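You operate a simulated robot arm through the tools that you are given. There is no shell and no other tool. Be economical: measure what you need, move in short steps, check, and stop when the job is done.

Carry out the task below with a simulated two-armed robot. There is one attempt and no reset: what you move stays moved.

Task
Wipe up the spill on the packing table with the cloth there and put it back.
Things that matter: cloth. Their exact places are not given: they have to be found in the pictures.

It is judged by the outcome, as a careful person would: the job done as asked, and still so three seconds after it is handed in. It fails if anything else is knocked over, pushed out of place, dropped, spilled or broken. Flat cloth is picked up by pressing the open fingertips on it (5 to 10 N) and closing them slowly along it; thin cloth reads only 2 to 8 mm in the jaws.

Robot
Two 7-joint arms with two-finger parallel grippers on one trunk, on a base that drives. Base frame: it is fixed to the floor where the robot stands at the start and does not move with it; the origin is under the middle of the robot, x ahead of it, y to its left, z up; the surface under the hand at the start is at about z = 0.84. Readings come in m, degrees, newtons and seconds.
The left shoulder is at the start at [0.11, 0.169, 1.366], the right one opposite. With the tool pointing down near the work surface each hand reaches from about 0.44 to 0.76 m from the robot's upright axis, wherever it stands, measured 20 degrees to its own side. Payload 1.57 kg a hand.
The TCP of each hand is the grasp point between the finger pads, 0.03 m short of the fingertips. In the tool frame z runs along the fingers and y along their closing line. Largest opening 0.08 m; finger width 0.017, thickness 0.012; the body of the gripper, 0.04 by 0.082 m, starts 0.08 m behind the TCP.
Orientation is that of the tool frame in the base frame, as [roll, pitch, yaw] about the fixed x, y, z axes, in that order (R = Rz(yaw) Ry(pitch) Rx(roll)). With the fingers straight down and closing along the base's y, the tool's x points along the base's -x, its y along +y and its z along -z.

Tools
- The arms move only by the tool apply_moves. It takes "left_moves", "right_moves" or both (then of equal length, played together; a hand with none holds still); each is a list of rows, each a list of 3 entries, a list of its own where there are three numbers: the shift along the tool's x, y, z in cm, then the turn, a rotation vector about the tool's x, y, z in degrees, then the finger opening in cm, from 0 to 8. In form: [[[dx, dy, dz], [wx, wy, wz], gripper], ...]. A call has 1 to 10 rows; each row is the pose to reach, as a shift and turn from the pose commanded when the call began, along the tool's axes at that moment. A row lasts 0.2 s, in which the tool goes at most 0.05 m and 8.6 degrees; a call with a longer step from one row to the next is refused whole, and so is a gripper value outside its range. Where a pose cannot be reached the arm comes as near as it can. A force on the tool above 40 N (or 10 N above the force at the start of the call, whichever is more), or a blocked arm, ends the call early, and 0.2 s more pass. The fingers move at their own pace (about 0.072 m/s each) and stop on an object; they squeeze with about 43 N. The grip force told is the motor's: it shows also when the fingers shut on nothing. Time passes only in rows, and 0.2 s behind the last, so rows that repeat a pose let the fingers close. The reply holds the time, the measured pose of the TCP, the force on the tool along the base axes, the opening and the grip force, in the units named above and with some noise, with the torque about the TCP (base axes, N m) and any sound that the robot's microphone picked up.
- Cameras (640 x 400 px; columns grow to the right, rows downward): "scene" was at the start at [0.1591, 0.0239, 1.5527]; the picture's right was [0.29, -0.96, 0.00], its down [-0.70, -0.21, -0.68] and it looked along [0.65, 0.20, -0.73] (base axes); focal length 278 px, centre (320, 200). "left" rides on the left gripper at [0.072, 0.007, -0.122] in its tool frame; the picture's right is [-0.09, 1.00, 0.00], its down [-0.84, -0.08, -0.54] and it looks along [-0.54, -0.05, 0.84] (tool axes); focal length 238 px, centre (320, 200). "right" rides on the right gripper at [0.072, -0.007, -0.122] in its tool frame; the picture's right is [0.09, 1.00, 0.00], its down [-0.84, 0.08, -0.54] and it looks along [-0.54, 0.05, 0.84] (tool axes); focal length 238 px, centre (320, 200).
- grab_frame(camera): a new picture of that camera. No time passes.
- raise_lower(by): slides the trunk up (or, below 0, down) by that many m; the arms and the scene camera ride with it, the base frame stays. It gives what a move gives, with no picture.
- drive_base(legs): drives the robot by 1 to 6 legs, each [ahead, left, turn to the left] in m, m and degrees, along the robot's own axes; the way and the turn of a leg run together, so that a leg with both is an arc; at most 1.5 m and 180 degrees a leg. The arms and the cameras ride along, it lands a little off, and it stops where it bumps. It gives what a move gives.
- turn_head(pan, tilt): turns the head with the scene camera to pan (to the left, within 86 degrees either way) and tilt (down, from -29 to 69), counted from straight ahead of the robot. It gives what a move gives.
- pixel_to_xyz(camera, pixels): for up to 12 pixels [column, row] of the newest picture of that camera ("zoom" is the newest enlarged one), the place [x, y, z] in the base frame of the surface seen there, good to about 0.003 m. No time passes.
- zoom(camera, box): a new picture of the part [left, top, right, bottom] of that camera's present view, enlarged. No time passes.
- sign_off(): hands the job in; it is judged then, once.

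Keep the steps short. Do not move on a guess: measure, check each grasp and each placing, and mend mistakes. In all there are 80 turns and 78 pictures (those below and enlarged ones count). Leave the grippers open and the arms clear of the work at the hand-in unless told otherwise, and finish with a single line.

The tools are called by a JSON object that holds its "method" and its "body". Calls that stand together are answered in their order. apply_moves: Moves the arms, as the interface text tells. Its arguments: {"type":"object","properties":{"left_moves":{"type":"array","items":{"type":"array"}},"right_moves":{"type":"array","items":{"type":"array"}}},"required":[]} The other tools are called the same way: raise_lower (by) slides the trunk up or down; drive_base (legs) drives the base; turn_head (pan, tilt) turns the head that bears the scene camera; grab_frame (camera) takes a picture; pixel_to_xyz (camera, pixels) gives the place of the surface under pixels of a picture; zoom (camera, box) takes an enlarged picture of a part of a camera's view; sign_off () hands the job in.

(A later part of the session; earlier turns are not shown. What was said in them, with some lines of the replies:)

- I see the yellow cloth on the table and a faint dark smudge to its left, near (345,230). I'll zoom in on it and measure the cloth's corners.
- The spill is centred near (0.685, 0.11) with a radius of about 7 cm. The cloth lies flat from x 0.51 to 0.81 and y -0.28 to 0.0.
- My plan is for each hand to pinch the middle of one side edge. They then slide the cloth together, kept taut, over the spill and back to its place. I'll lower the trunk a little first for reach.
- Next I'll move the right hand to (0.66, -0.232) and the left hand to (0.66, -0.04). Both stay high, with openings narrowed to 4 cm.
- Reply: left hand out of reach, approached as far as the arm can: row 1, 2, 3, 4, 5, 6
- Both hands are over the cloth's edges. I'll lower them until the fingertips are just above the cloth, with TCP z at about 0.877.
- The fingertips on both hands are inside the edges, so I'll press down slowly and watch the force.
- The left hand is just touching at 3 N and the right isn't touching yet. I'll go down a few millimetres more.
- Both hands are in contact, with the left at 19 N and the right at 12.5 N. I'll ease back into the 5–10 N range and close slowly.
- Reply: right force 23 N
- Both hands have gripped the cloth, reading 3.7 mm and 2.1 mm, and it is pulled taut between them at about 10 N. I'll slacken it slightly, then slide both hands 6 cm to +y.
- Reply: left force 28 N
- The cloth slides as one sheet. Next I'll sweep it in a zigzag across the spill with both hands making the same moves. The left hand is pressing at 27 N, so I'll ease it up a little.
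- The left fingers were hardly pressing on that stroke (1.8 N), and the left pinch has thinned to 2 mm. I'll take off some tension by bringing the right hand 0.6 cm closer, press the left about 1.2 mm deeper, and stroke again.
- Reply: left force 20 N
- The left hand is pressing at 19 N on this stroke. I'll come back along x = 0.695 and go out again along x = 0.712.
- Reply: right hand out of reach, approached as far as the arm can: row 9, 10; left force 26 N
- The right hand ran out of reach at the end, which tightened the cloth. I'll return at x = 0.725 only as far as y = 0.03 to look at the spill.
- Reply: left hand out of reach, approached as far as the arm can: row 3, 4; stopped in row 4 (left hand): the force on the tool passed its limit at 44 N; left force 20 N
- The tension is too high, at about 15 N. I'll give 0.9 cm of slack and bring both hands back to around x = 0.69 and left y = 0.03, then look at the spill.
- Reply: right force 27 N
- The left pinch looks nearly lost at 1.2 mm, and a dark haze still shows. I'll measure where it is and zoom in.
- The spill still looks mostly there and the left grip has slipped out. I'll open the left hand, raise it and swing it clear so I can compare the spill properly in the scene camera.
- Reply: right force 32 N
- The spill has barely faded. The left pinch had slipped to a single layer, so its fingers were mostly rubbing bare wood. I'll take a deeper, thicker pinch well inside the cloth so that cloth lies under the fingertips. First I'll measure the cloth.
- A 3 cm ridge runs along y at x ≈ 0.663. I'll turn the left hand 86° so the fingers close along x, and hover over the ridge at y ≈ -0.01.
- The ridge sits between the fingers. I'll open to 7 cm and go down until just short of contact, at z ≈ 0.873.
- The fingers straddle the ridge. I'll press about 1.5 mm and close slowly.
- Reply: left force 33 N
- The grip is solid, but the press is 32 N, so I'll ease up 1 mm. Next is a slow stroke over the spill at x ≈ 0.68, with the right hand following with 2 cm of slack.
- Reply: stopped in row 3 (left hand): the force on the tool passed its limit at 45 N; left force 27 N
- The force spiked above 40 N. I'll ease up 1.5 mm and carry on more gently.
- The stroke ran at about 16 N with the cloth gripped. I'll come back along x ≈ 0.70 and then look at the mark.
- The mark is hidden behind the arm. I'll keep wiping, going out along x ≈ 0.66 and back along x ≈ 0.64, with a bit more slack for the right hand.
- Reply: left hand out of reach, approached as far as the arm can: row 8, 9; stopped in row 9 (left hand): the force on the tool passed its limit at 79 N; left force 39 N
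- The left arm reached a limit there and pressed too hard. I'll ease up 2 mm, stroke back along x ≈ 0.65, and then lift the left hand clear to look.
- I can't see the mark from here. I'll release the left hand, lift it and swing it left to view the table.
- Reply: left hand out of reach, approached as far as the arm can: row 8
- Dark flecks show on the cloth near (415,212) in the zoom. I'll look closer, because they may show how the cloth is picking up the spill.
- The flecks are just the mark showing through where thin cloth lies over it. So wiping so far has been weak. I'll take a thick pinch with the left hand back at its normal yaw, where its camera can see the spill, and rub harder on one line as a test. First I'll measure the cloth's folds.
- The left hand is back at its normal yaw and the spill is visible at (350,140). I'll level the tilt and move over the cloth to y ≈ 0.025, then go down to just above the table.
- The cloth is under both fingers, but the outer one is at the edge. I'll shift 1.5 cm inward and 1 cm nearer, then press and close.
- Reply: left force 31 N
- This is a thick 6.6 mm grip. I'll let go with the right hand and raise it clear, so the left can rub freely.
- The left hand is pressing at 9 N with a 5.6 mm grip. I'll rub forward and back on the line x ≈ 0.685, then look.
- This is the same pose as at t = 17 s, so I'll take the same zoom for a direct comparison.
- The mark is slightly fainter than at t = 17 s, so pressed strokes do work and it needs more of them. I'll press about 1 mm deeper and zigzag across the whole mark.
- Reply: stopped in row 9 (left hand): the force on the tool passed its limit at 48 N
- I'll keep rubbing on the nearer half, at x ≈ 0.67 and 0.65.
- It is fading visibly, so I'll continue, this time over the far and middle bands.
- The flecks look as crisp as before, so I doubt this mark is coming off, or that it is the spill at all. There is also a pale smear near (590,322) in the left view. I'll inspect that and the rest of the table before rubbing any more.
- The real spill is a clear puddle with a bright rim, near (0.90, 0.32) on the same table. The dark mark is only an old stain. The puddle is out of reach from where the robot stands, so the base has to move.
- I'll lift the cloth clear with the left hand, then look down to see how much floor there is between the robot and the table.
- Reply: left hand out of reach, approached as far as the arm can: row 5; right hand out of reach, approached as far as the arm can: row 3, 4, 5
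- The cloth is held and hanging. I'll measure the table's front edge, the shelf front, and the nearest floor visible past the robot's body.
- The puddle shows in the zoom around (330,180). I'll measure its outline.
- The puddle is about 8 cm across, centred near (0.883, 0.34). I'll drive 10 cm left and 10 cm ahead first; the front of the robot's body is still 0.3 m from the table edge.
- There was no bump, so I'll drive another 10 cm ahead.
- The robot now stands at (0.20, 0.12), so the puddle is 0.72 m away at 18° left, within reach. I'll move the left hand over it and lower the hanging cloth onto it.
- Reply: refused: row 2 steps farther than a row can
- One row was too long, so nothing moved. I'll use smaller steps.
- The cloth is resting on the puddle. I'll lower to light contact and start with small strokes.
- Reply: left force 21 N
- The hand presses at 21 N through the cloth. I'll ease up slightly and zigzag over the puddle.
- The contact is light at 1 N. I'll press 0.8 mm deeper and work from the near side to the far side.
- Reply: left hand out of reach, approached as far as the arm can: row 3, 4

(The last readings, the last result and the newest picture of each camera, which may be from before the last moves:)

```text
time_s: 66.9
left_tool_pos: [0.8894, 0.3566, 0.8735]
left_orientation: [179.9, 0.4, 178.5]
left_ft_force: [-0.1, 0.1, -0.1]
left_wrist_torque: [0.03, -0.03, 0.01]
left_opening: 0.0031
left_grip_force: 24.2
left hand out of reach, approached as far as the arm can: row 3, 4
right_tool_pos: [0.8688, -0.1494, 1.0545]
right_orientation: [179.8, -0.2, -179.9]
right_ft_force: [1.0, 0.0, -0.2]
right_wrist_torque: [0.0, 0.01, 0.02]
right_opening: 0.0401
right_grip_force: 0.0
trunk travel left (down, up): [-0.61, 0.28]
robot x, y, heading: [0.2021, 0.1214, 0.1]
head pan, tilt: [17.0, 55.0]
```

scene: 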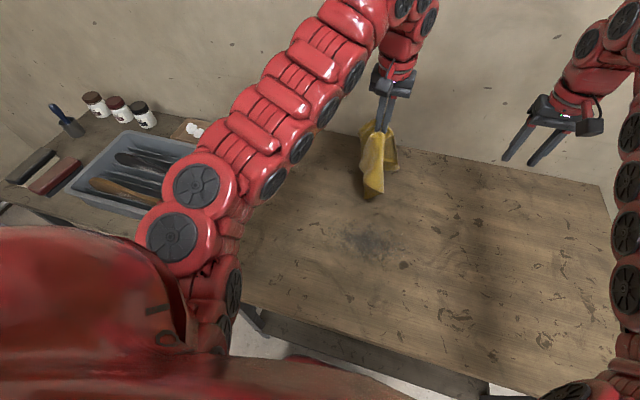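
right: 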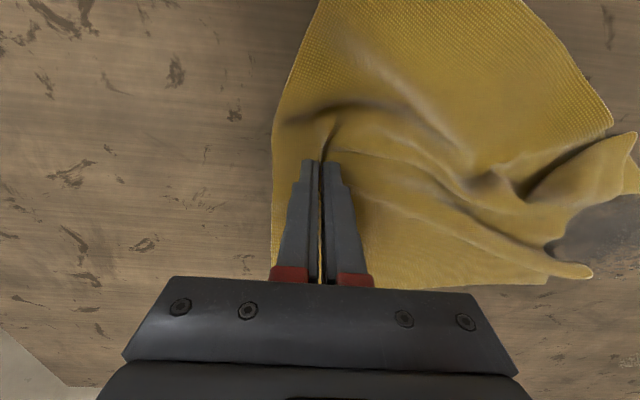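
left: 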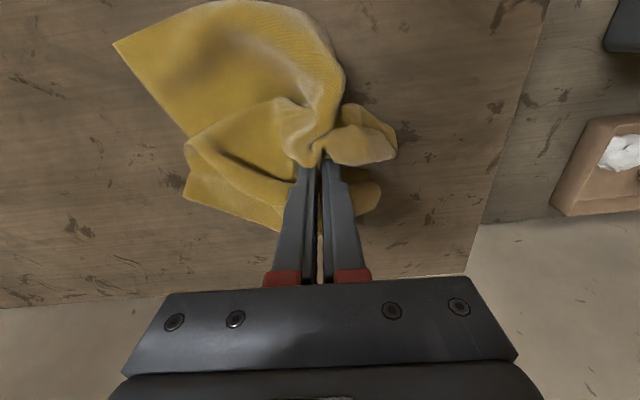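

{"method": "apply_moves", "body": {"left_moves": [[[0, 0, 0.2], [0, 0, 0], 0], [[0, -3.5, 0.2], [0, 0, 0], 0], [[0, -7, 0.2], [0, 0, 0], 0], [[-2, -7, 0.2], [0, 0, 0], 0], [[-2, -3.5, 0.2], [0, 0, 0], 0], [[-2, 0, 0.2], [0, 0, 0], 0], [[-2, 3.5, 0.2], [0, 0, 0], 0], [[-4, 3.5, 0.2], [0, 0, 0], 0], [[-4, 0, 0.2], [0, 0, 0], 0], [[-4, -3.5, 0.2], [0, 0, 0], 0]]}}

{"method": "grab_frame", "body": {"camera": "left"}}

```text
time_s: 69.1
left_tool_pos: [0.9256, 0.3198, 0.8727]
left_orientation: [179.6, 0.7, 178.6]
left_ft_force: [-1.5, 6.0, 19.7]
left_wrist_torque: [0.11, 0.06, 0.01]
left_opening: 0.003
left_grip_force: 24.2
right_tool_pos: [0.869, -0.1488, 1.0561]
right_orientation: [179.6, 0.0, -179.9]
right_ft_force: [1.1, -0.3, 0.1]
right_wrist_torque: [0.02, 0.03, -0.01]
right_opening: 0.0402
right_grip_force: 0.0
trunk travel left (down, up): [-0.61, 0.28]
robot x, y, heading: [0.1993, 0.1203, -0.2]
head pan, tilt: [17.0, 55.0]
```

```text
19 pictures are left
```

left: 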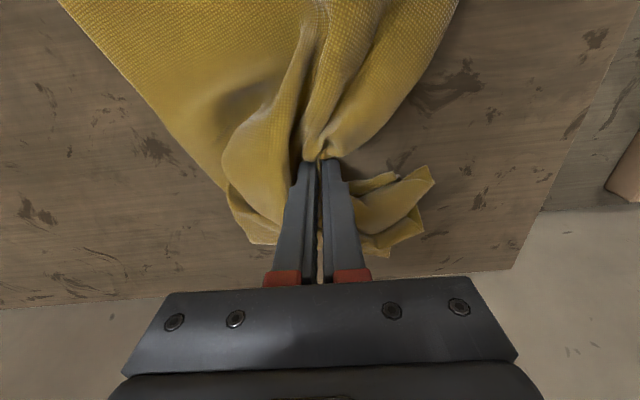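

The cloth covers the puddle, so I'll lift it and shift right to check the wood.

{"method": "apply_moves", "body": {"left_moves": [[[1, 0, -4], [0, 0, 0], 0], [[2, -1, -8], [0, 0, 0], 0], [[3, -4, -11], [0, 0, 0], 0], [[3.5, -8, -13], [0, 0, 0], 0], [[4, -12, -14], [0, 0, 0], 0], [[4, -16, -14], [0, 0, 0], 0]]}}

{"method": "zoom", "body": {"camera": "left", "box": [320, 0, 640, 200]}}

```text
time_s: 70.5
left_tool_pos: [0.8804, 0.1574, 1.0062]
left_orientation: [179.9, 0.3, 178.7]
left_ft_force: [0.5, 0.1, 0.9]
left_wrist_torque: [0.03, 0.03, 0.0]
left_opening: 0.003
left_grip_force: 24.8
right_tool_pos: [0.8694, -0.1491, 1.0538]
right_orientation: [179.6, -0.1, -180.0]
right_ft_force: [0.2, -0.9, -0.3]
right_wrist_torque: [0.03, 0.03, 0.02]
right_opening: 0.0397
right_grip_force: 0.1
trunk travel left (down, up): [-0.61, 0.28]
robot x, y, heading: [0.203, 0.1248, -0.2]
head pan, tilt: [17.0, 55.0]
```

```text
2.00 times, centred on (480, 100) of left
```

zoom: 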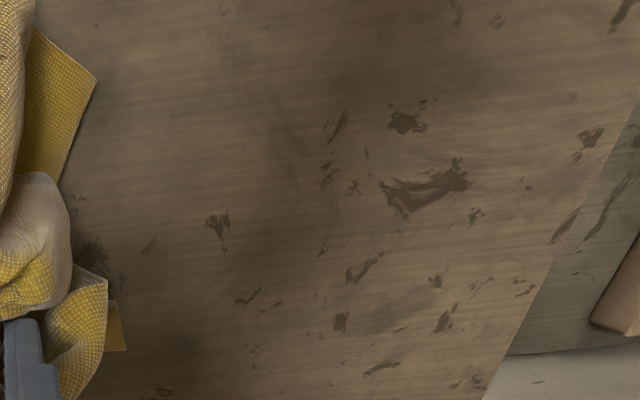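

The pale rim is gone beside the fleck it bordered. I'll zoom in tighter to confirm no residue is left.

{"method": "zoom", "body": {"camera": "left", "box": [410, 40, 590, 160]}}

{"method": "pixel_to_xyz", "body": {"camera": "zoom", "pixels": [[100, 100], [320, 180], [500, 100], [320, 330], [100, 330]]}}

{"method": "zoom", "body": {"camera": "scene", "box": [250, 120, 450, 245]}}

```text
3.33 times, centred on (500, 100) of left
```

zoom: 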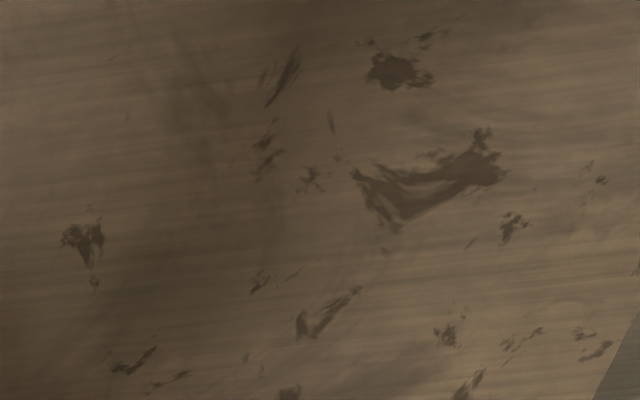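

```text
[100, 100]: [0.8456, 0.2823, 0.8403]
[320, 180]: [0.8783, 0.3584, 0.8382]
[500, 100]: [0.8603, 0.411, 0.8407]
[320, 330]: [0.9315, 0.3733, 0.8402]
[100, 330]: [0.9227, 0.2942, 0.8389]
```

```text
3.20 times, centred on (350, 182) of scene
```

zoom: 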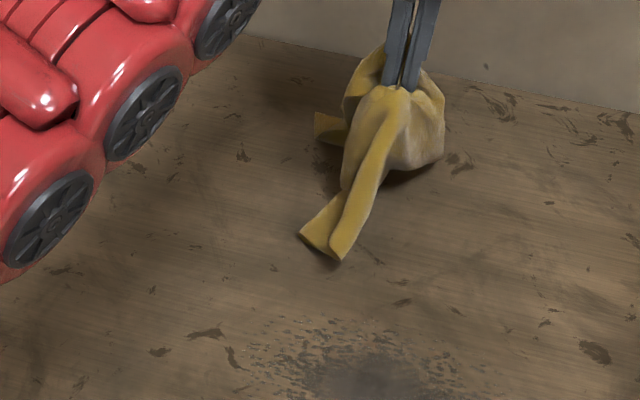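

The puddle is gone and the wood there is clean. To return the cloth to its old place, I'll drive the base back to its start.

{"method": "drive_base", "body": {"legs": [[-0.2, 0, 0], [0, -0.12, 0]]}}

```text
time_s: 73.0
left_tool_pos: [0.6732, 0.0341, 1.0044]
left_orientation: [179.9, 0.6, 177.9]
left_ft_force: [-0.2, 0.6, -0.3]
left_wrist_torque: [-0.02, 0.01, 0.0]
left_opening: 0.0031
left_grip_force: 24.0
right_tool_pos: [0.6593, -0.2719, 1.054]
right_orientation: [179.7, -0.1, 179.6]
right_ft_force: [0.4, 0.5, -0.3]
right_wrist_torque: [0.03, 0.02, -0.01]
right_opening: 0.04
right_grip_force: 0.2
trunk travel left (down, up): [-0.61, 0.28]
robot x, y, heading: [-0.0077, 0.0036, -0.7]
head pan, tilt: [17.0, 55.0]
```

Next I'll move the left hand to y ≈ -0.09 and lower it so the tail touches. Then I'll pull back to +y while going down, so the tail trails out to the right.

{"method": "apply_moves", "body": {"left_moves": [[[0.3, -4, 0], [0, 0, 0], 0], [[0.6, -8, 0], [0, 0, 0], 0], [[0.8, -12, 0.5], [0, 0, 0], 0], [[0.8, -12.5, 4], [0, 0, 0], 0], [[0.8, -12.5, 7.5], [0, 0, 0], 0], [[0.8, -9.5, 9.5], [0, 0, 0], 0], [[0.8, -6.5, 11], [0, 0, 0], 0], [[0.8, -3.5, 12], [0, 0, 0], 0], [[0.8, -1, 12.6], [0, 0, 0], 0], [[0.8, 1, 12.7], [0, 0, 0], 0]]}}

{"method": "grab_frame", "body": {"camera": "right"}}

```text
time_s: 75.2
left_tool_pos: [0.6677, 0.0445, 0.878]
left_orientation: [179.9, 0.6, 177.9]
left_ft_force: [0.1, -0.2, 0.2]
left_wrist_torque: [-0.05, -0.04, 0.04]
left_opening: 0.0028
left_grip_force: 23.2
right_tool_pos: [0.6581, -0.2726, 1.0545]
right_orientation: [179.8, 0.0, 179.6]
right_ft_force: [0.0, 0.1, 0.8]
right_wrist_torque: [0.01, 0.01, 0.03]
right_opening: 0.0397
right_grip_force: 0.0
trunk travel left (down, up): [-0.61, 0.28]
robot x, y, heading: [-0.0051, 0.0016, -0.7]
head pan, tilt: [17.0, 55.0]
```

```text
15 pictures are left
```

right: 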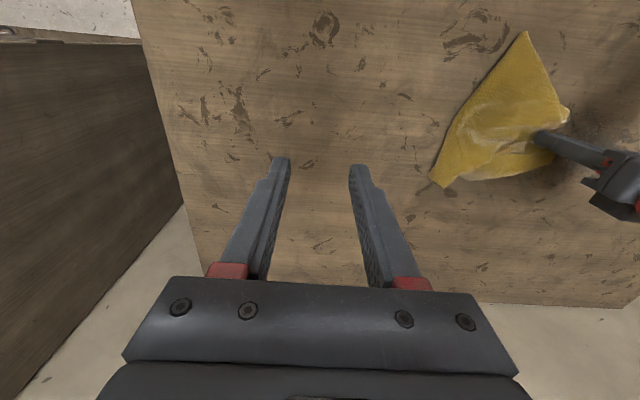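

The tail spreads to the right with its edge between (527,32) and (437,187). I'll measure that edge.

{"method": "pixel_to_xyz", "body": {"camera": "right", "pixels": [[526, 36], [438, 183], [480, 110], [495, 110], [462, 145], [500, 150], [566, 110]]}}

{"method": "zoom", "body": {"camera": "scene", "box": [280, 120, 520, 320]}}

```text
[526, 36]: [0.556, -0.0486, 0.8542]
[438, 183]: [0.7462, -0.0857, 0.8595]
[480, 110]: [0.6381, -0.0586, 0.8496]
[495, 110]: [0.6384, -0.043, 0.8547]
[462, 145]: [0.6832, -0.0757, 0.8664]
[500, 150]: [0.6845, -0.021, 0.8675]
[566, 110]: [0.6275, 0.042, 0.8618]
```

```text
2.00 times, centred on (400, 220) of scene
```

zoom: 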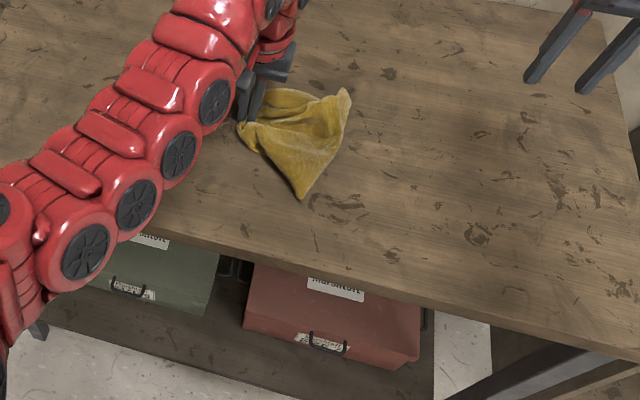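

The cloth is still folded. I'll release with the left hand, raise it, and look at the heap before spreading it.

{"method": "apply_moves", "body": {"left_moves": [[[0, 0, 0], [0, 0, 0], 1.5], [[0, 0, 0], [0, 0, 0], 3.5], [[0, 0, -3], [0, 0, 0], 4], [[0, 1, -7], [0, 0, 0], 4], [[0, 5.5, -9], [0, 0, 0], 4], [[0, 10, -9], [0, 0, 0], 4], [[0, 14.5, -9], [0, 0, 0], 4], [[0, 19, -9], [0, 0, 0], 4]]}}

{"method": "turn_head", "body": {"pan": 0, "tilt": 55}}

{"method": "zoom", "body": {"camera": "scene", "box": [220, 40, 420, 165]}}

{"method": "pixel_to_xyz", "body": {"camera": "zoom", "pixels": [[320, 200], [100, 200], [540, 200]]}}

```text
time_s: 77.0
left_tool_pos: [0.6731, 0.2329, 0.9659]
left_orientation: [179.9, 0.5, 177.9]
left_ft_force: [0.4, 0.6, -0.8]
left_wrist_torque: [-0.03, 0.0, -0.03]
left_opening: 0.0399
left_grip_force: 0.1
right_tool_pos: [0.6586, -0.2712, 1.0538]
right_orientation: [179.7, -0.1, 179.5]
right_ft_force: [-0.3, -0.2, 0.6]
right_wrist_torque: [-0.03, 0.0, 0.05]
right_opening: 0.0401
right_grip_force: 0.1
trunk travel left (down, up): [-0.61, 0.28]
robot x, y, heading: [-0.0074, 0.0033, -0.9]
head pan, tilt: [17.0, 55.0]
```

```text
time_s: 77.8
left_tool_pos: [0.673, 0.2304, 0.9658]
left_orientation: [179.9, 0.4, 178.0]
left_ft_force: [0.6, 0.4, 0.1]
left_wrist_torque: [0.02, 0.0, 0.02]
left_opening: 0.0402
left_grip_force: 0.1
right_tool_pos: [0.6587, -0.2725, 1.0542]
right_orientation: [179.8, -0.1, 179.6]
right_ft_force: [-0.4, 0.7, 0.4]
right_wrist_torque: [0.04, 0.0, -0.02]
right_opening: 0.04
right_grip_force: 0.2
trunk travel left (down, up): [-0.61, 0.28]
robot x, y, heading: [-0.0042, 0.002, -0.8]
head pan, tilt: [0.0, 55.0]
```

```text
3.20 times, centred on (320, 102) of scene
```

zoom: 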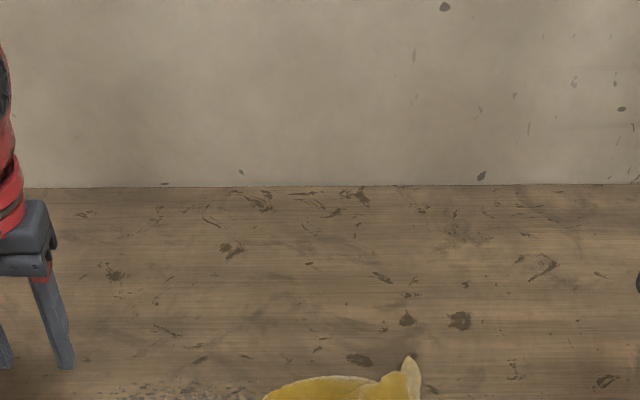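

```text
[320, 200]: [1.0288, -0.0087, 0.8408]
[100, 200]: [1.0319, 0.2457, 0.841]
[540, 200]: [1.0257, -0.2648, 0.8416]
```

The cloth sits lower in the view, so I'll zoom on the right part of the picture.

{"method": "zoom", "body": {"camera": "scene", "box": [270, 130, 400, 215]}}

{"method": "pixel_to_xyz", "body": {"camera": "zoom", "pixels": [[100, 100], [200, 150], [300, 150], [300, 250], [400, 200], [400, 100], [200, 250], [300, 330]]}}

```text
4.71 times, centred on (335, 172) of scene
```

zoom: 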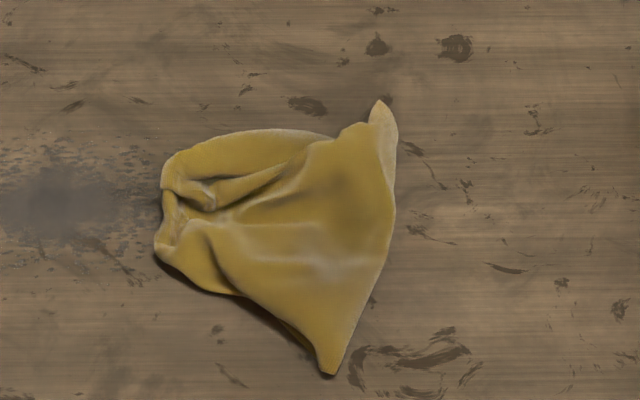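

```text
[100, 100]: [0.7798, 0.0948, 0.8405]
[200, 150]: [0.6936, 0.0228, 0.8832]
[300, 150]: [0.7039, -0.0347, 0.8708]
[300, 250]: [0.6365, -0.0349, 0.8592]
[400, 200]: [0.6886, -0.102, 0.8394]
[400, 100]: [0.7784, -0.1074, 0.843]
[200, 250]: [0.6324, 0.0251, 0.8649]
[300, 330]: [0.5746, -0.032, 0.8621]
```

I can see the heap: its right edge runs from the corner at (0.745, -0.09) to the corner at (0.556, -0.049). I'll bring the right hand over the middle of that edge at (0.665, -0.067) and lower it.

{"method": "apply_moves", "body": {"right_moves": [[[-0.2, 3, 2], [0, 0, 0], 5], [[-0.4, 6, 4], [0, 0, 0], 5], [[-0.6, 9, 6], [0, 0, 0], 5], [[-0.6, 12, 8], [0, 0, 0], 5], [[-0.6, 15, 10], [0, 0, 0], 5], [[-0.6, 18, 12], [0, 0, 0], 5], [[-0.6, 20.3, 14], [0, 0, 0], 5], [[-0.6, 20.3, 16], [0, 0, 0], 5], [[-0.6, 20.3, 17.4], [0, 0, 0], 5], [[-0.6, 20.3, 17.9], [0, 0, 0], 5]]}}

{"method": "grab_frame", "body": {"camera": "right"}}

```text
time_s: 80.0
left_tool_pos: [0.6721, 0.2303, 0.9669]
left_orientation: [179.9, 0.6, 178.0]
left_ft_force: [0.3, 1.0, -0.1]
left_wrist_torque: [0.02, -0.03, 0.0]
left_opening: 0.0401
left_grip_force: 0.1
right_tool_pos: [0.6657, -0.0691, 0.8777]
right_orientation: [179.8, -0.1, 179.6]
right_ft_force: [-0.2, 0.7, -0.4]
right_wrist_torque: [-0.02, -0.01, 0.0]
right_opening: 0.0499
right_grip_force: 0.1
trunk travel left (down, up): [-0.61, 0.28]
robot x, y, heading: [-0.0007, 0.0009, -0.6]
head pan, tilt: [0.0, 55.0]
```

```text
11 pictures are left
```

right: 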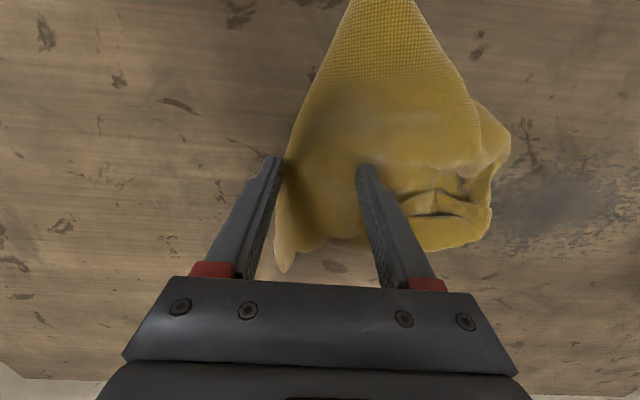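

The edge lies between the fingers. I'll lower to contact and close slowly.

{"method": "apply_moves", "body": {"right_moves": [[[0, 0, 0.4], [0, 0, 0], 5], [[0, 0, 0.6], [0, 0, 0], 5], [[0, 0, 0.65], [0, 0, 0], 4], [[0, 0, 0.65], [0, 0, 0], 3], [[0, 0, 0.65], [0, 0, 0], 2], [[0, 0, 0.65], [0, 0, 0], 1], [[0, 0, 0.65], [0, 0, 0], 0], [[0, 0, 0.65], [0, 0, 0], 0]]}}

```text
time_s: 81.8
left_tool_pos: [0.6707, 0.2312, 0.9675]
left_orientation: [180.0, 0.6, 178.0]
left_ft_force: [-1.0, -0.4, 0.7]
left_wrist_torque: [0.03, -0.01, 0.02]
left_opening: 0.0401
left_grip_force: 0.0
right_tool_pos: [0.6634, -0.0699, 0.8743]
right_orientation: [179.7, 0.1, 179.5]
right_ft_force: [0.2, 0.6, 25.0]
right_wrist_torque: [0.2, 0.13, 0.0]
right_opening: 0.0036
right_grip_force: 25.3
trunk travel left (down, up): [-0.61, 0.28]
robot x, y, heading: [-0.0051, 0.0039, -0.8]
head pan, tilt: [0.0, 55.0]
```

The right hand has it at 3.6 mm. I'll lift 1.5 cm and drag it 18 cm to the right so the rest trails out.

{"method": "apply_moves", "body": {"right_moves": [[[0, 0, -1.0], [0, 0, 0], 0], [[0, -2, -1.5], [0, 0, 0], 0], [[0, -4.5, -1.5], [0, 0, 0], 0], [[0, -7, -1.5], [0, 0, 0], 0], [[0, -9.5, -1.5], [0, 0, 0], 0], [[0, -12, -1.5], [0, 0, 0], 0], [[0, -14.5, -1.5], [0, 0, 0], 0], [[0, -17, -1], [0, 0, 0], 0], [[0, -18, -0.5], [0, 0, 0], 0], [[0, -18, -0.2], [0, 0, 0], 0]]}}

{"method": "turn_head", "body": {"pan": 0, "tilt": 60}}

{"method": "zoom", "body": {"camera": "scene", "box": [270, 90, 460, 210]}}

{"method": "pixel_to_xyz", "body": {"camera": "zoom", "pixels": [[100, 150], [200, 150], [300, 150], [400, 150], [200, 250], [300, 250], [400, 250], [300, 330]]}}

```text
time_s: 84.0
left_tool_pos: [0.6719, 0.2312, 0.9672]
left_orientation: [179.9, 0.5, 178.0]
left_ft_force: [0.2, 0.0, -0.2]
left_wrist_torque: [0.01, -0.01, -0.01]
left_opening: 0.0398
left_grip_force: 0.0
right_tool_pos: [0.664, -0.2486, 0.8722]
right_orientation: [179.8, 0.2, 179.6]
right_ft_force: [0.4, 0.3, 9.2]
right_wrist_torque: [0.13, 0.06, 0.01]
right_opening: 0.0035
right_grip_force: 24.7
trunk travel left (down, up): [-0.61, 0.28]
robot x, y, heading: [-0.0021, 0.0009, -0.4]
head pan, tilt: [0.0, 55.0]
```

```text
time_s: 84.6
left_tool_pos: [0.6717, 0.2306, 0.968]
left_orientation: [180.0, 0.6, 178.0]
left_ft_force: [0.4, 0.4, -0.3]
left_wrist_torque: [0.01, 0.0, -0.01]
left_opening: 0.0401
left_grip_force: 0.0
right_tool_pos: [0.6636, -0.2485, 0.8731]
right_orientation: [179.8, -0.1, 179.6]
right_ft_force: [2.0, -1.6, 13.8]
right_wrist_torque: [0.11, -0.04, -0.02]
right_opening: 0.0032
right_grip_force: 24.4
trunk travel left (down, up): [-0.61, 0.28]
robot x, y, heading: [-0.0061, 0.0035, -0.7]
head pan, tilt: [0.0, 60.0]
```

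```text
3.33 times, centred on (365, 150) of scene
```

zoom: 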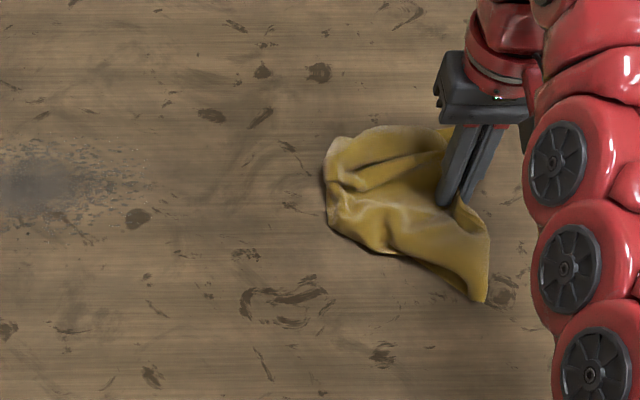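

```text
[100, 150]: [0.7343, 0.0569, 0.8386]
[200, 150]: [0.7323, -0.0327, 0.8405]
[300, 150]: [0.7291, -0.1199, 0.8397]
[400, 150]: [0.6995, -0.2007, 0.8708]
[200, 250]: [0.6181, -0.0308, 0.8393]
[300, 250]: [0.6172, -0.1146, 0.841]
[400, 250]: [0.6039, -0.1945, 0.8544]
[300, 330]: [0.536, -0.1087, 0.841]
```

The heap moved as a whole without opening. I'll keep the right grip and pinch the left end of the heap, near (0.683, -0.150), with the left hand to stretch it out. I'll go above it first.

{"method": "apply_moves", "body": {"left_moves": [[[-0.3, -4.8, 0], [0, 0, 0], 3], [[-0.6, -9.6, 0], [0, 0, 0], 3], [[-0.9, -14.4, 0], [0, 0, 0], 3], [[-1.2, -19.2, 0], [0, 0, 0], 3], [[-1.5, -24, 0], [0, 0, 0], 3], [[-1.8, -28.8, 0], [0, 0, 0], 3], [[-2.1, -33.4, 0], [0, 0, 0], 3], [[-2.4, -37.7, 0], [0, 0, 0], 3], [[-2.4, -37.7, 2.5], [0, 0, 0], 3]]}}

{"method": "grab_frame", "body": {"camera": "left"}}

```text
time_s: 86.6
left_tool_pos: [0.6465, -0.1268, 0.9507]
left_orientation: [179.9, 0.6, 178.0]
left_ft_force: [-0.8, -0.2, -1.1]
left_wrist_torque: [0.02, -0.04, -0.01]
left_opening: 0.0298
left_grip_force: 0.1
left hand out of reach, approached as far as the arm can: row 7, 8, 9
right_tool_pos: [0.6625, -0.2475, 0.8733]
right_orientation: [179.5, 0.0, 179.6]
right_ft_force: [0.9, 1.8, 18.1]
right_wrist_torque: [0.23, 0.05, -0.03]
right_opening: 0.0034
right_grip_force: 24.0
trunk travel left (down, up): [-0.61, 0.28]
robot x, y, heading: [-0.0051, 0.0051, -1.0]
head pan, tilt: [0.0, 60.0]
```

```text
9 pictures are left
```

left: 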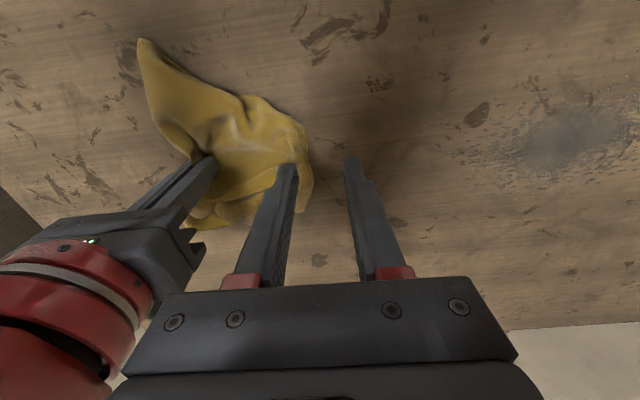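

The left hand can't reach that far right. I'll lift the cloth with the right hand, carry it 9 cm back to the left and set it down, while the left hand waits at y ≈ -0.02.

{"method": "apply_moves", "body": {"left_moves": [[[0, 4, -2], [0, 0, 0], 3], [[0, 8, -2], [0, 0, 0], 3], [[0, 12, -2], [0, 0, 0], 3], [[0, 14, -2], [0, 0, 0], 3], [[0, 14, -2], [0, 0, 0], 3], [[0, 14, -2], [0, 0, 0], 3], [[0, 14, -2], [0, 0, 0], 3], [[0, 14, -2], [0, 0, 0], 3], [[0, 14, -2], [0, 0, 0], 3]], "right_moves": [[[0, 0, -3], [0, 0, 0], 0], [[0, 0, -6], [0, 0, 0], 0], [[0, 0, -9], [0, 0, 0], 0], [[0, 3, -9], [0, 0, 0], 0], [[0, 6, -9], [0, 0, 0], 0], [[0, 9, -8], [0, 0, 0], 0], [[0, 7, -5], [0, 0, 0], 0], [[0, 5, -2.5], [0, 0, 0], 0], [[0, 4, -0.6], [0, 0, 0], 0]]}}

{"method": "grab_frame", "body": {"camera": "left"}}

{"method": "pixel_to_xyz", "body": {"camera": "left", "pixels": [[200, 120], [150, 100], [250, 120], [200, 170], [250, 170], [280, 150]]}}

```text
time_s: 88.6
left_tool_pos: [0.6564, 0.0154, 0.969]
left_orientation: [179.9, 0.5, 178.1]
left_ft_force: [-0.6, 0.7, 0.3]
left_wrist_torque: [-0.01, -0.02, -0.01]
left_opening: 0.0301
left_grip_force: 0.1
right_tool_pos: [0.6656, -0.2086, 0.8781]
right_orientation: [179.8, -0.2, 179.6]
right_ft_force: [-0.4, -0.3, 0.6]
right_wrist_torque: [0.06, 0.0, 0.0]
right_opening: 0.0031
right_grip_force: 24.3
trunk travel left (down, up): [-0.61, 0.28]
robot x, y, heading: [-0.0062, -0.0012, -1.0]
head pan, tilt: [0.0, 60.0]
```

```text
8 pictures are left
```

left: 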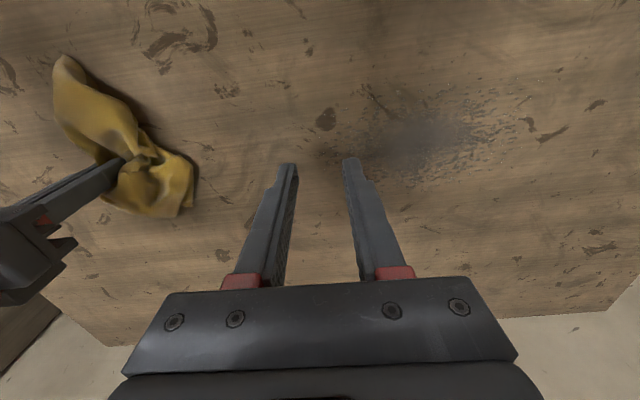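

```text
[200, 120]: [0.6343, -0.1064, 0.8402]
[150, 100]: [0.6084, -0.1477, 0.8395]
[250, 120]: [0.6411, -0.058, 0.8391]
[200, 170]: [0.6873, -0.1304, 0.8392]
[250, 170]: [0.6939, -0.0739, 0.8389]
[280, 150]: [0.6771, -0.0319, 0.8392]
```

The heap is tighter now. Gravity can unfold it: I'll hold its right edge high so it hangs out full length, then lay it down while moving to the right. First the left hand goes out of the way and the right hand lifts it.

{"method": "apply_moves", "body": {"left_moves": [[[0, 4.5, 0], [0, 0, 0], 3], [[0, 9, 0], [0, 0, 0], 3], [[0, 13.5, 0], [0, 0, 0], 3], [[0, 18, 0], [0, 0, 0], 3], [[0, 22.5, 0], [0, 0, 0], 3], [[0, 27, 0], [0, 0, 0], 3], [[0, 27, 0], [0, 0, 0], 3]], "right_moves": [[[0, 0, -4], [0, 0, 0], 0], [[0, 0, -8], [0, 0, 0], 0], [[0, 3, -12], [0, 0, 0], 0], [[0, 7, -14], [0, 0, 0], 0], [[0, 11, -15], [0, 0, 0], 0], [[0, 15, -15], [0, 0, 0], 0], [[0, 19, -15], [0, 0, 0], 0]]}}

{"method": "raise_lower", "body": {"by": 0.18}}

{"method": "grab_frame", "body": {"camera": "scene"}}

```text
time_s: 90.2
left_tool_pos: [0.6666, 0.285, 0.9726]
left_orientation: [179.9, 0.6, 178.0]
left_ft_force: [0.0, -1.0, -0.8]
left_wrist_torque: [-0.01, 0.0, -0.02]
left_opening: 0.0301
left_grip_force: 0.1
right_tool_pos: [0.6662, -0.02, 1.0276]
right_orientation: [179.7, -0.1, 179.5]
right_ft_force: [-0.3, 0.4, -1.3]
right_wrist_torque: [0.01, -0.01, -0.01]
right_opening: 0.0036
right_grip_force: 24.8
trunk travel left (down, up): [-0.61, 0.28]
robot x, y, heading: [-0.002, 0.0062, -0.7]
head pan, tilt: [0.0, 60.0]
```

```text
time_s: 92.2
left_tool_pos: [0.6671, 0.2854, 1.1515]
left_orientation: [179.9, 0.6, 178.0]
left_ft_force: [-0.3, -0.5, 0.6]
left_wrist_torque: [-0.01, 0.02, -0.02]
left_opening: 0.03
left_grip_force: 0.2
right_tool_pos: [0.6673, -0.0201, 1.2062]
right_orientation: [179.7, 0.0, 179.7]
right_ft_force: [0.3, 0.8, -0.5]
right_wrist_torque: [-0.01, 0.01, 0.02]
right_opening: 0.0033
right_grip_force: 24.3
trunk travel left (down, up): [-0.79, 0.1]
robot x, y, heading: [-0.0049, 0.0023, -0.7]
head pan, tilt: [0.0, 60.0]
```

```text
7 pictures are left
```

scene: 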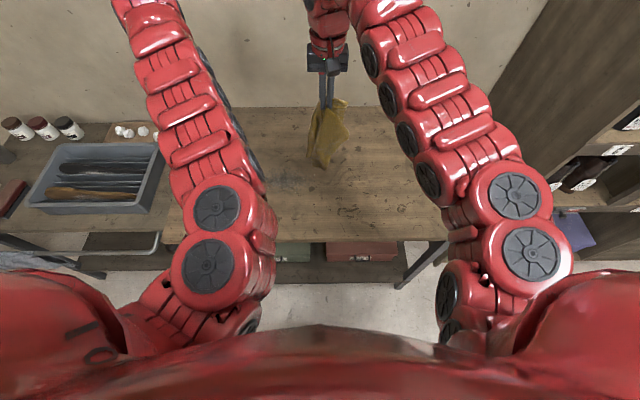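

The cloth hangs open from the right hand. I'll lower the trunk 12 cm, then lay the cloth down diagonally, moving down and to the right.

{"method": "raise_lower", "body": {"by": -0.12}}

{"method": "apply_moves", "body": {"right_moves": [[[0, -1.5, 2.5], [0, 0, 0], 0], [[0, -4, 5], [0, 0, 0], 0], [[0, -6.5, 7.5], [0, 0, 0], 0], [[0, -9, 10], [0, 0, 0], 0], [[0, -11.5, 12.5], [0, 0, 0], 0], [[0, -14, 15], [0, 0, 0], 0], [[0, -16.5, 17], [0, 0, 0], 0], [[0, -19, 19], [0, 0, 0], 0], [[0, -21.5, 20], [0, 0, 0], 0], [[0, -23.5, 20.5], [0, 0, 0], 0]]}}

{"method": "zoom", "body": {"camera": "scene", "box": [240, 80, 480, 230]}}

{"method": "pixel_to_xyz", "body": {"camera": "zoom", "pixels": [[100, 100], [200, 150], [300, 150], [400, 150], [200, 250], [300, 250], [400, 250], [300, 200]]}}

```text
time_s: 93.7
left_tool_pos: [0.6665, 0.2845, 1.0319]
left_orientation: [179.9, 0.5, 178.0]
left_ft_force: [-0.4, 0.4, -0.2]
left_wrist_torque: [-0.01, -0.01, 0.03]
left_opening: 0.0299
left_grip_force: 0.1
right_tool_pos: [0.6665, -0.0215, 1.0862]
right_orientation: [179.7, -0.1, 179.6]
right_ft_force: [-0.1, 0.2, 0.2]
right_wrist_torque: [0.01, 0.02, -0.02]
right_opening: 0.0031
right_grip_force: 24.5
trunk travel left (down, up): [-0.67, 0.22]
robot x, y, heading: [-0.0068, -0.0022, -0.5]
head pan, tilt: [0.0, 60.0]
```

```text
time_s: 95.9
left_tool_pos: [0.6658, 0.2857, 1.0312]
left_orientation: [179.9, 0.5, 178.0]
left_ft_force: [0.3, 0.0, 0.0]
left_wrist_torque: [-0.01, 0.03, 0.0]
left_opening: 0.03
left_grip_force: 0.0
right_tool_pos: [0.6627, -0.2558, 0.8787]
right_orientation: [179.7, -0.1, 179.5]
right_ft_force: [-0.2, 0.4, 0.4]
right_wrist_torque: [0.0, 0.01, 0.02]
right_opening: 0.0033
right_grip_force: 23.6
trunk travel left (down, up): [-0.67, 0.22]
robot x, y, heading: [-0.0084, 0.0042, -0.6]
head pan, tilt: [0.0, 60.0]
```

```text
2.67 times, centred on (360, 155) of scene
```

zoom: 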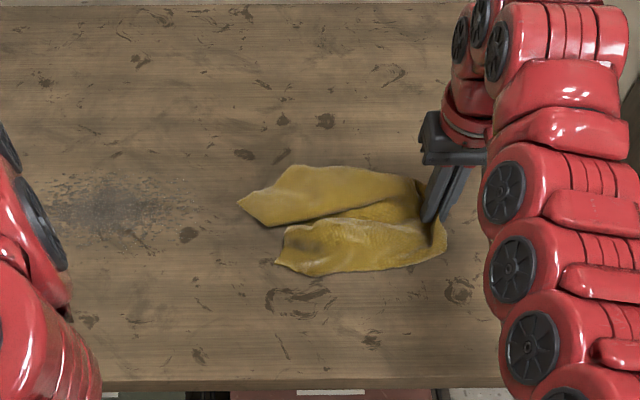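

```text
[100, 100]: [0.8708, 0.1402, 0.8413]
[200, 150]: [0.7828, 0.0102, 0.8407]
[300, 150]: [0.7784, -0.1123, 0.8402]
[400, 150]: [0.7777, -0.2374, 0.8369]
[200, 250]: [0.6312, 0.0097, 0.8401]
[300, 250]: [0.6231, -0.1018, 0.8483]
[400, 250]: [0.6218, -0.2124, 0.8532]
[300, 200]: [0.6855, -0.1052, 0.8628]
```

It lies spread out now over its old place, in two wings. I'll open the far wing with the left hand by pinching its left tip near (0.695, -0.05). The right hand stays as anchor.

{"method": "apply_moves", "body": {"left_moves": [[[-0.5, -4, 1], [0, 0, 0], 4], [[-1, -8.3, 2], [0, 0, 0], 4], [[-1.5, -12.6, 3], [0, 0, 0], 4], [[-2, -16.9, 4], [0, 0, 0], 4], [[-2.6, -21.2, 5], [0, 0, 0], 4], [[-3.2, -25.5, 6], [0, 0, 0], 4], [[-3.7, -29.6, 7.5], [0, 0, 0], 4], [[-4.1, -33.3, 9], [0, 0, 0], 4], [[-4.1, -33.3, 12], [0, 0, 0], 4], [[-4.1, -33.3, 14.8], [0, 0, 0], 4]]}}

{"method": "grab_frame", "body": {"camera": "left"}}

```text
time_s: 98.1
left_tool_pos: [0.6844, -0.0406, 0.9081]
left_orientation: [179.8, 0.4, 178.1]
left_ft_force: [0.8, 0.2, 0.0]
left_wrist_torque: [-0.02, -0.02, 0.0]
left_opening: 0.0401
left_grip_force: 0.0
left hand out of reach, approached as far as the arm can: row 8, 9, 10
right_tool_pos: [0.6631, -0.2542, 0.8791]
right_orientation: [179.7, -0.2, 179.6]
right_ft_force: [0.4, -0.3, 1.4]
right_wrist_torque: [0.0, -0.05, 0.01]
right_opening: 0.0032
right_grip_force: 24.2
trunk travel left (down, up): [-0.67, 0.22]
robot x, y, heading: [-0.0055, 0.0031, -0.7]
head pan, tilt: [0.0, 60.0]
```

```text
5 pictures are left
```

left: 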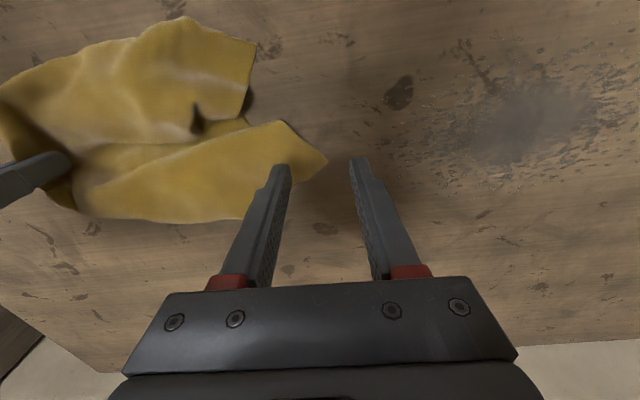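

The left hand can't get down there from this trunk height. The cloth already lies spread over its original spot, centred within about 1 cm, so more tugging would only risk shifting it. I'll release it with the right hand and move both hands up and clear.

{"method": "apply_moves", "body": {"left_moves": [[[0, 0, -3], [0, 0, 0], 4], [[0, 3, -5], [0, 0, 0], 4], [[0, 7, -6], [0, 0, 0], 4], [[0, 11.5, -7], [0, 0, 0], 4], [[0, 16, -8], [0, 0, 0], 4], [[0, 20.5, -8], [0, 0, 0], 4], [[0, 25, -8], [0, 0, 0], 5], [[0, 29, -8], [0, 0, 0], 6], [[0, 33, -8], [0, 0, 0], 7], [[0, 37, -8], [0, 0, 0], 8]], "right_moves": [[[0, 0, 0.4], [0, 0, 0], 0], [[0, 0, 0.4], [0, 0, 0], 1], [[0, 0, 0.4], [0, 0, 0], 2.5], [[0, 0, 0.4], [0, 0, 0], 3], [[0, 0, -3], [0, 0, 0], 3], [[0, 0, -7], [0, 0, 0], 3], [[0, -3, -10], [0, 0, 0], 4], [[0, -6, -10], [0, 0, 0], 6], [[0, -10, -10], [0, 0, 0], 8], [[0, -13, -10], [0, 0, 0], 8]]}}

{"method": "grab_frame", "body": {"camera": "scene"}}

{"method": "pixel_to_xyz", "body": {"camera": "scene", "pixels": [[332, 157], [345, 178], [370, 175], [400, 150], [405, 172], [355, 145]]}}

```text
time_s: 100.3
left_tool_pos: [0.6992, 0.329, 0.9885]
left_orientation: [179.9, 0.5, 177.9]
left_ft_force: [-0.1, 1.5, -0.1]
left_wrist_torque: [-0.02, 0.01, 0.02]
left_opening: 0.0798
left_grip_force: 0.0
right_tool_pos: [0.6624, -0.3853, 0.981]
right_orientation: [179.8, -0.1, 179.6]
right_ft_force: [-0.7, 0.3, -0.2]
right_wrist_torque: [-0.01, 0.04, 0.03]
right_opening: 0.0799
right_grip_force: 0.1
trunk travel left (down, up): [-0.67, 0.22]
robot x, y, heading: [-0.0032, 0.004, -0.9]
head pan, tilt: [0.0, 60.0]
```

```text
4 pictures are left
```

scene: 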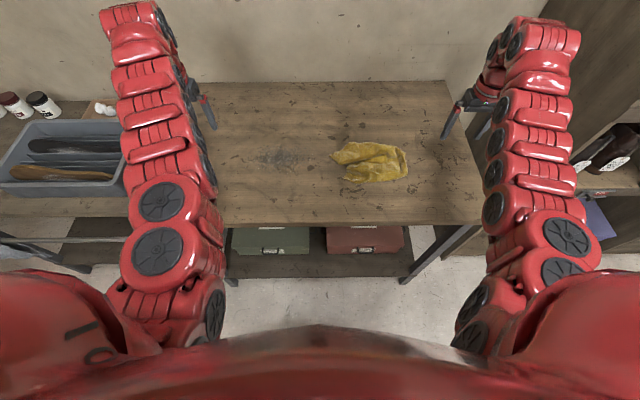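

```text
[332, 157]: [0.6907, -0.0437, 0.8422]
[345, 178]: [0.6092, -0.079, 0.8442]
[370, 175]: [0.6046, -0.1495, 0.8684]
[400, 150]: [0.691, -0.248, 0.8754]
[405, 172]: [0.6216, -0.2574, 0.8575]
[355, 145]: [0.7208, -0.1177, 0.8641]
```

The cloth rests in its old place, and both grippers are open and clear. I'll take one last close look at where the puddle was.

{"method": "zoom", "body": {"camera": "scene", "box": [195, 75, 320, 155]}}

{"method": "grab_frame", "body": {"camera": "left"}}

```text
5.00 times, centred on (258, 115) of scene
```

zoom: 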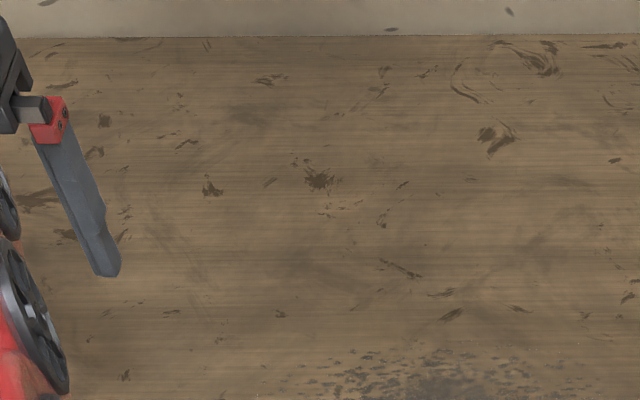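

```text
2 pictures are left
```

left: 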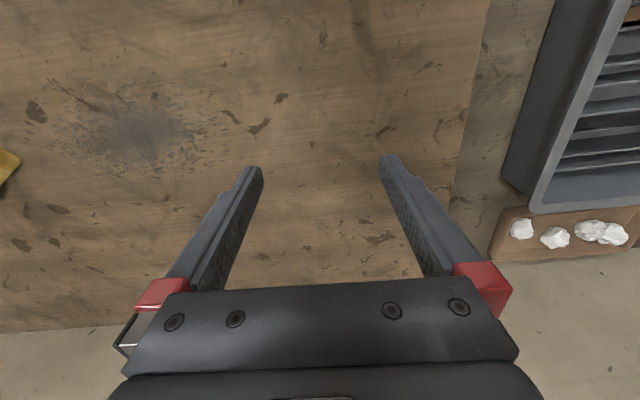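

There are pale bits near (345,205) in this zoom. I'll locate them and take one close look.

{"method": "pixel_to_xyz", "body": {"camera": "zoom", "pixels": [[345, 207], [320, 180], [60, 190], [380, 205]]}}

{"method": "zoom", "body": {"camera": "scene", "box": [246, 104, 282, 127]}}

```text
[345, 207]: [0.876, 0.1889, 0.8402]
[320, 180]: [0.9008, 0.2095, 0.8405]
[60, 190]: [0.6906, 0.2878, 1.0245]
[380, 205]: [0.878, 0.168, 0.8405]
```

```text
16.00 times, centred on (264, 116) of scene
```

zoom: 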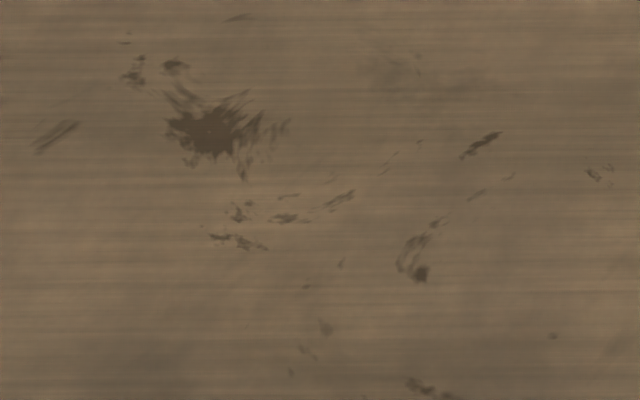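

Those are just scars in the wood, with no liquid left. The puddle is gone, the cloth is back, and both arms are clear, so I'm handing it in.

{"method": "sign_off", "body": {}}

```text
The job is handed in.
```

I wiped up the clear puddle and put the yellow cloth back on its original spot, though it lies creased and partly folded rather than flat; the dark mark on the table looks like an old stain and did not come off.
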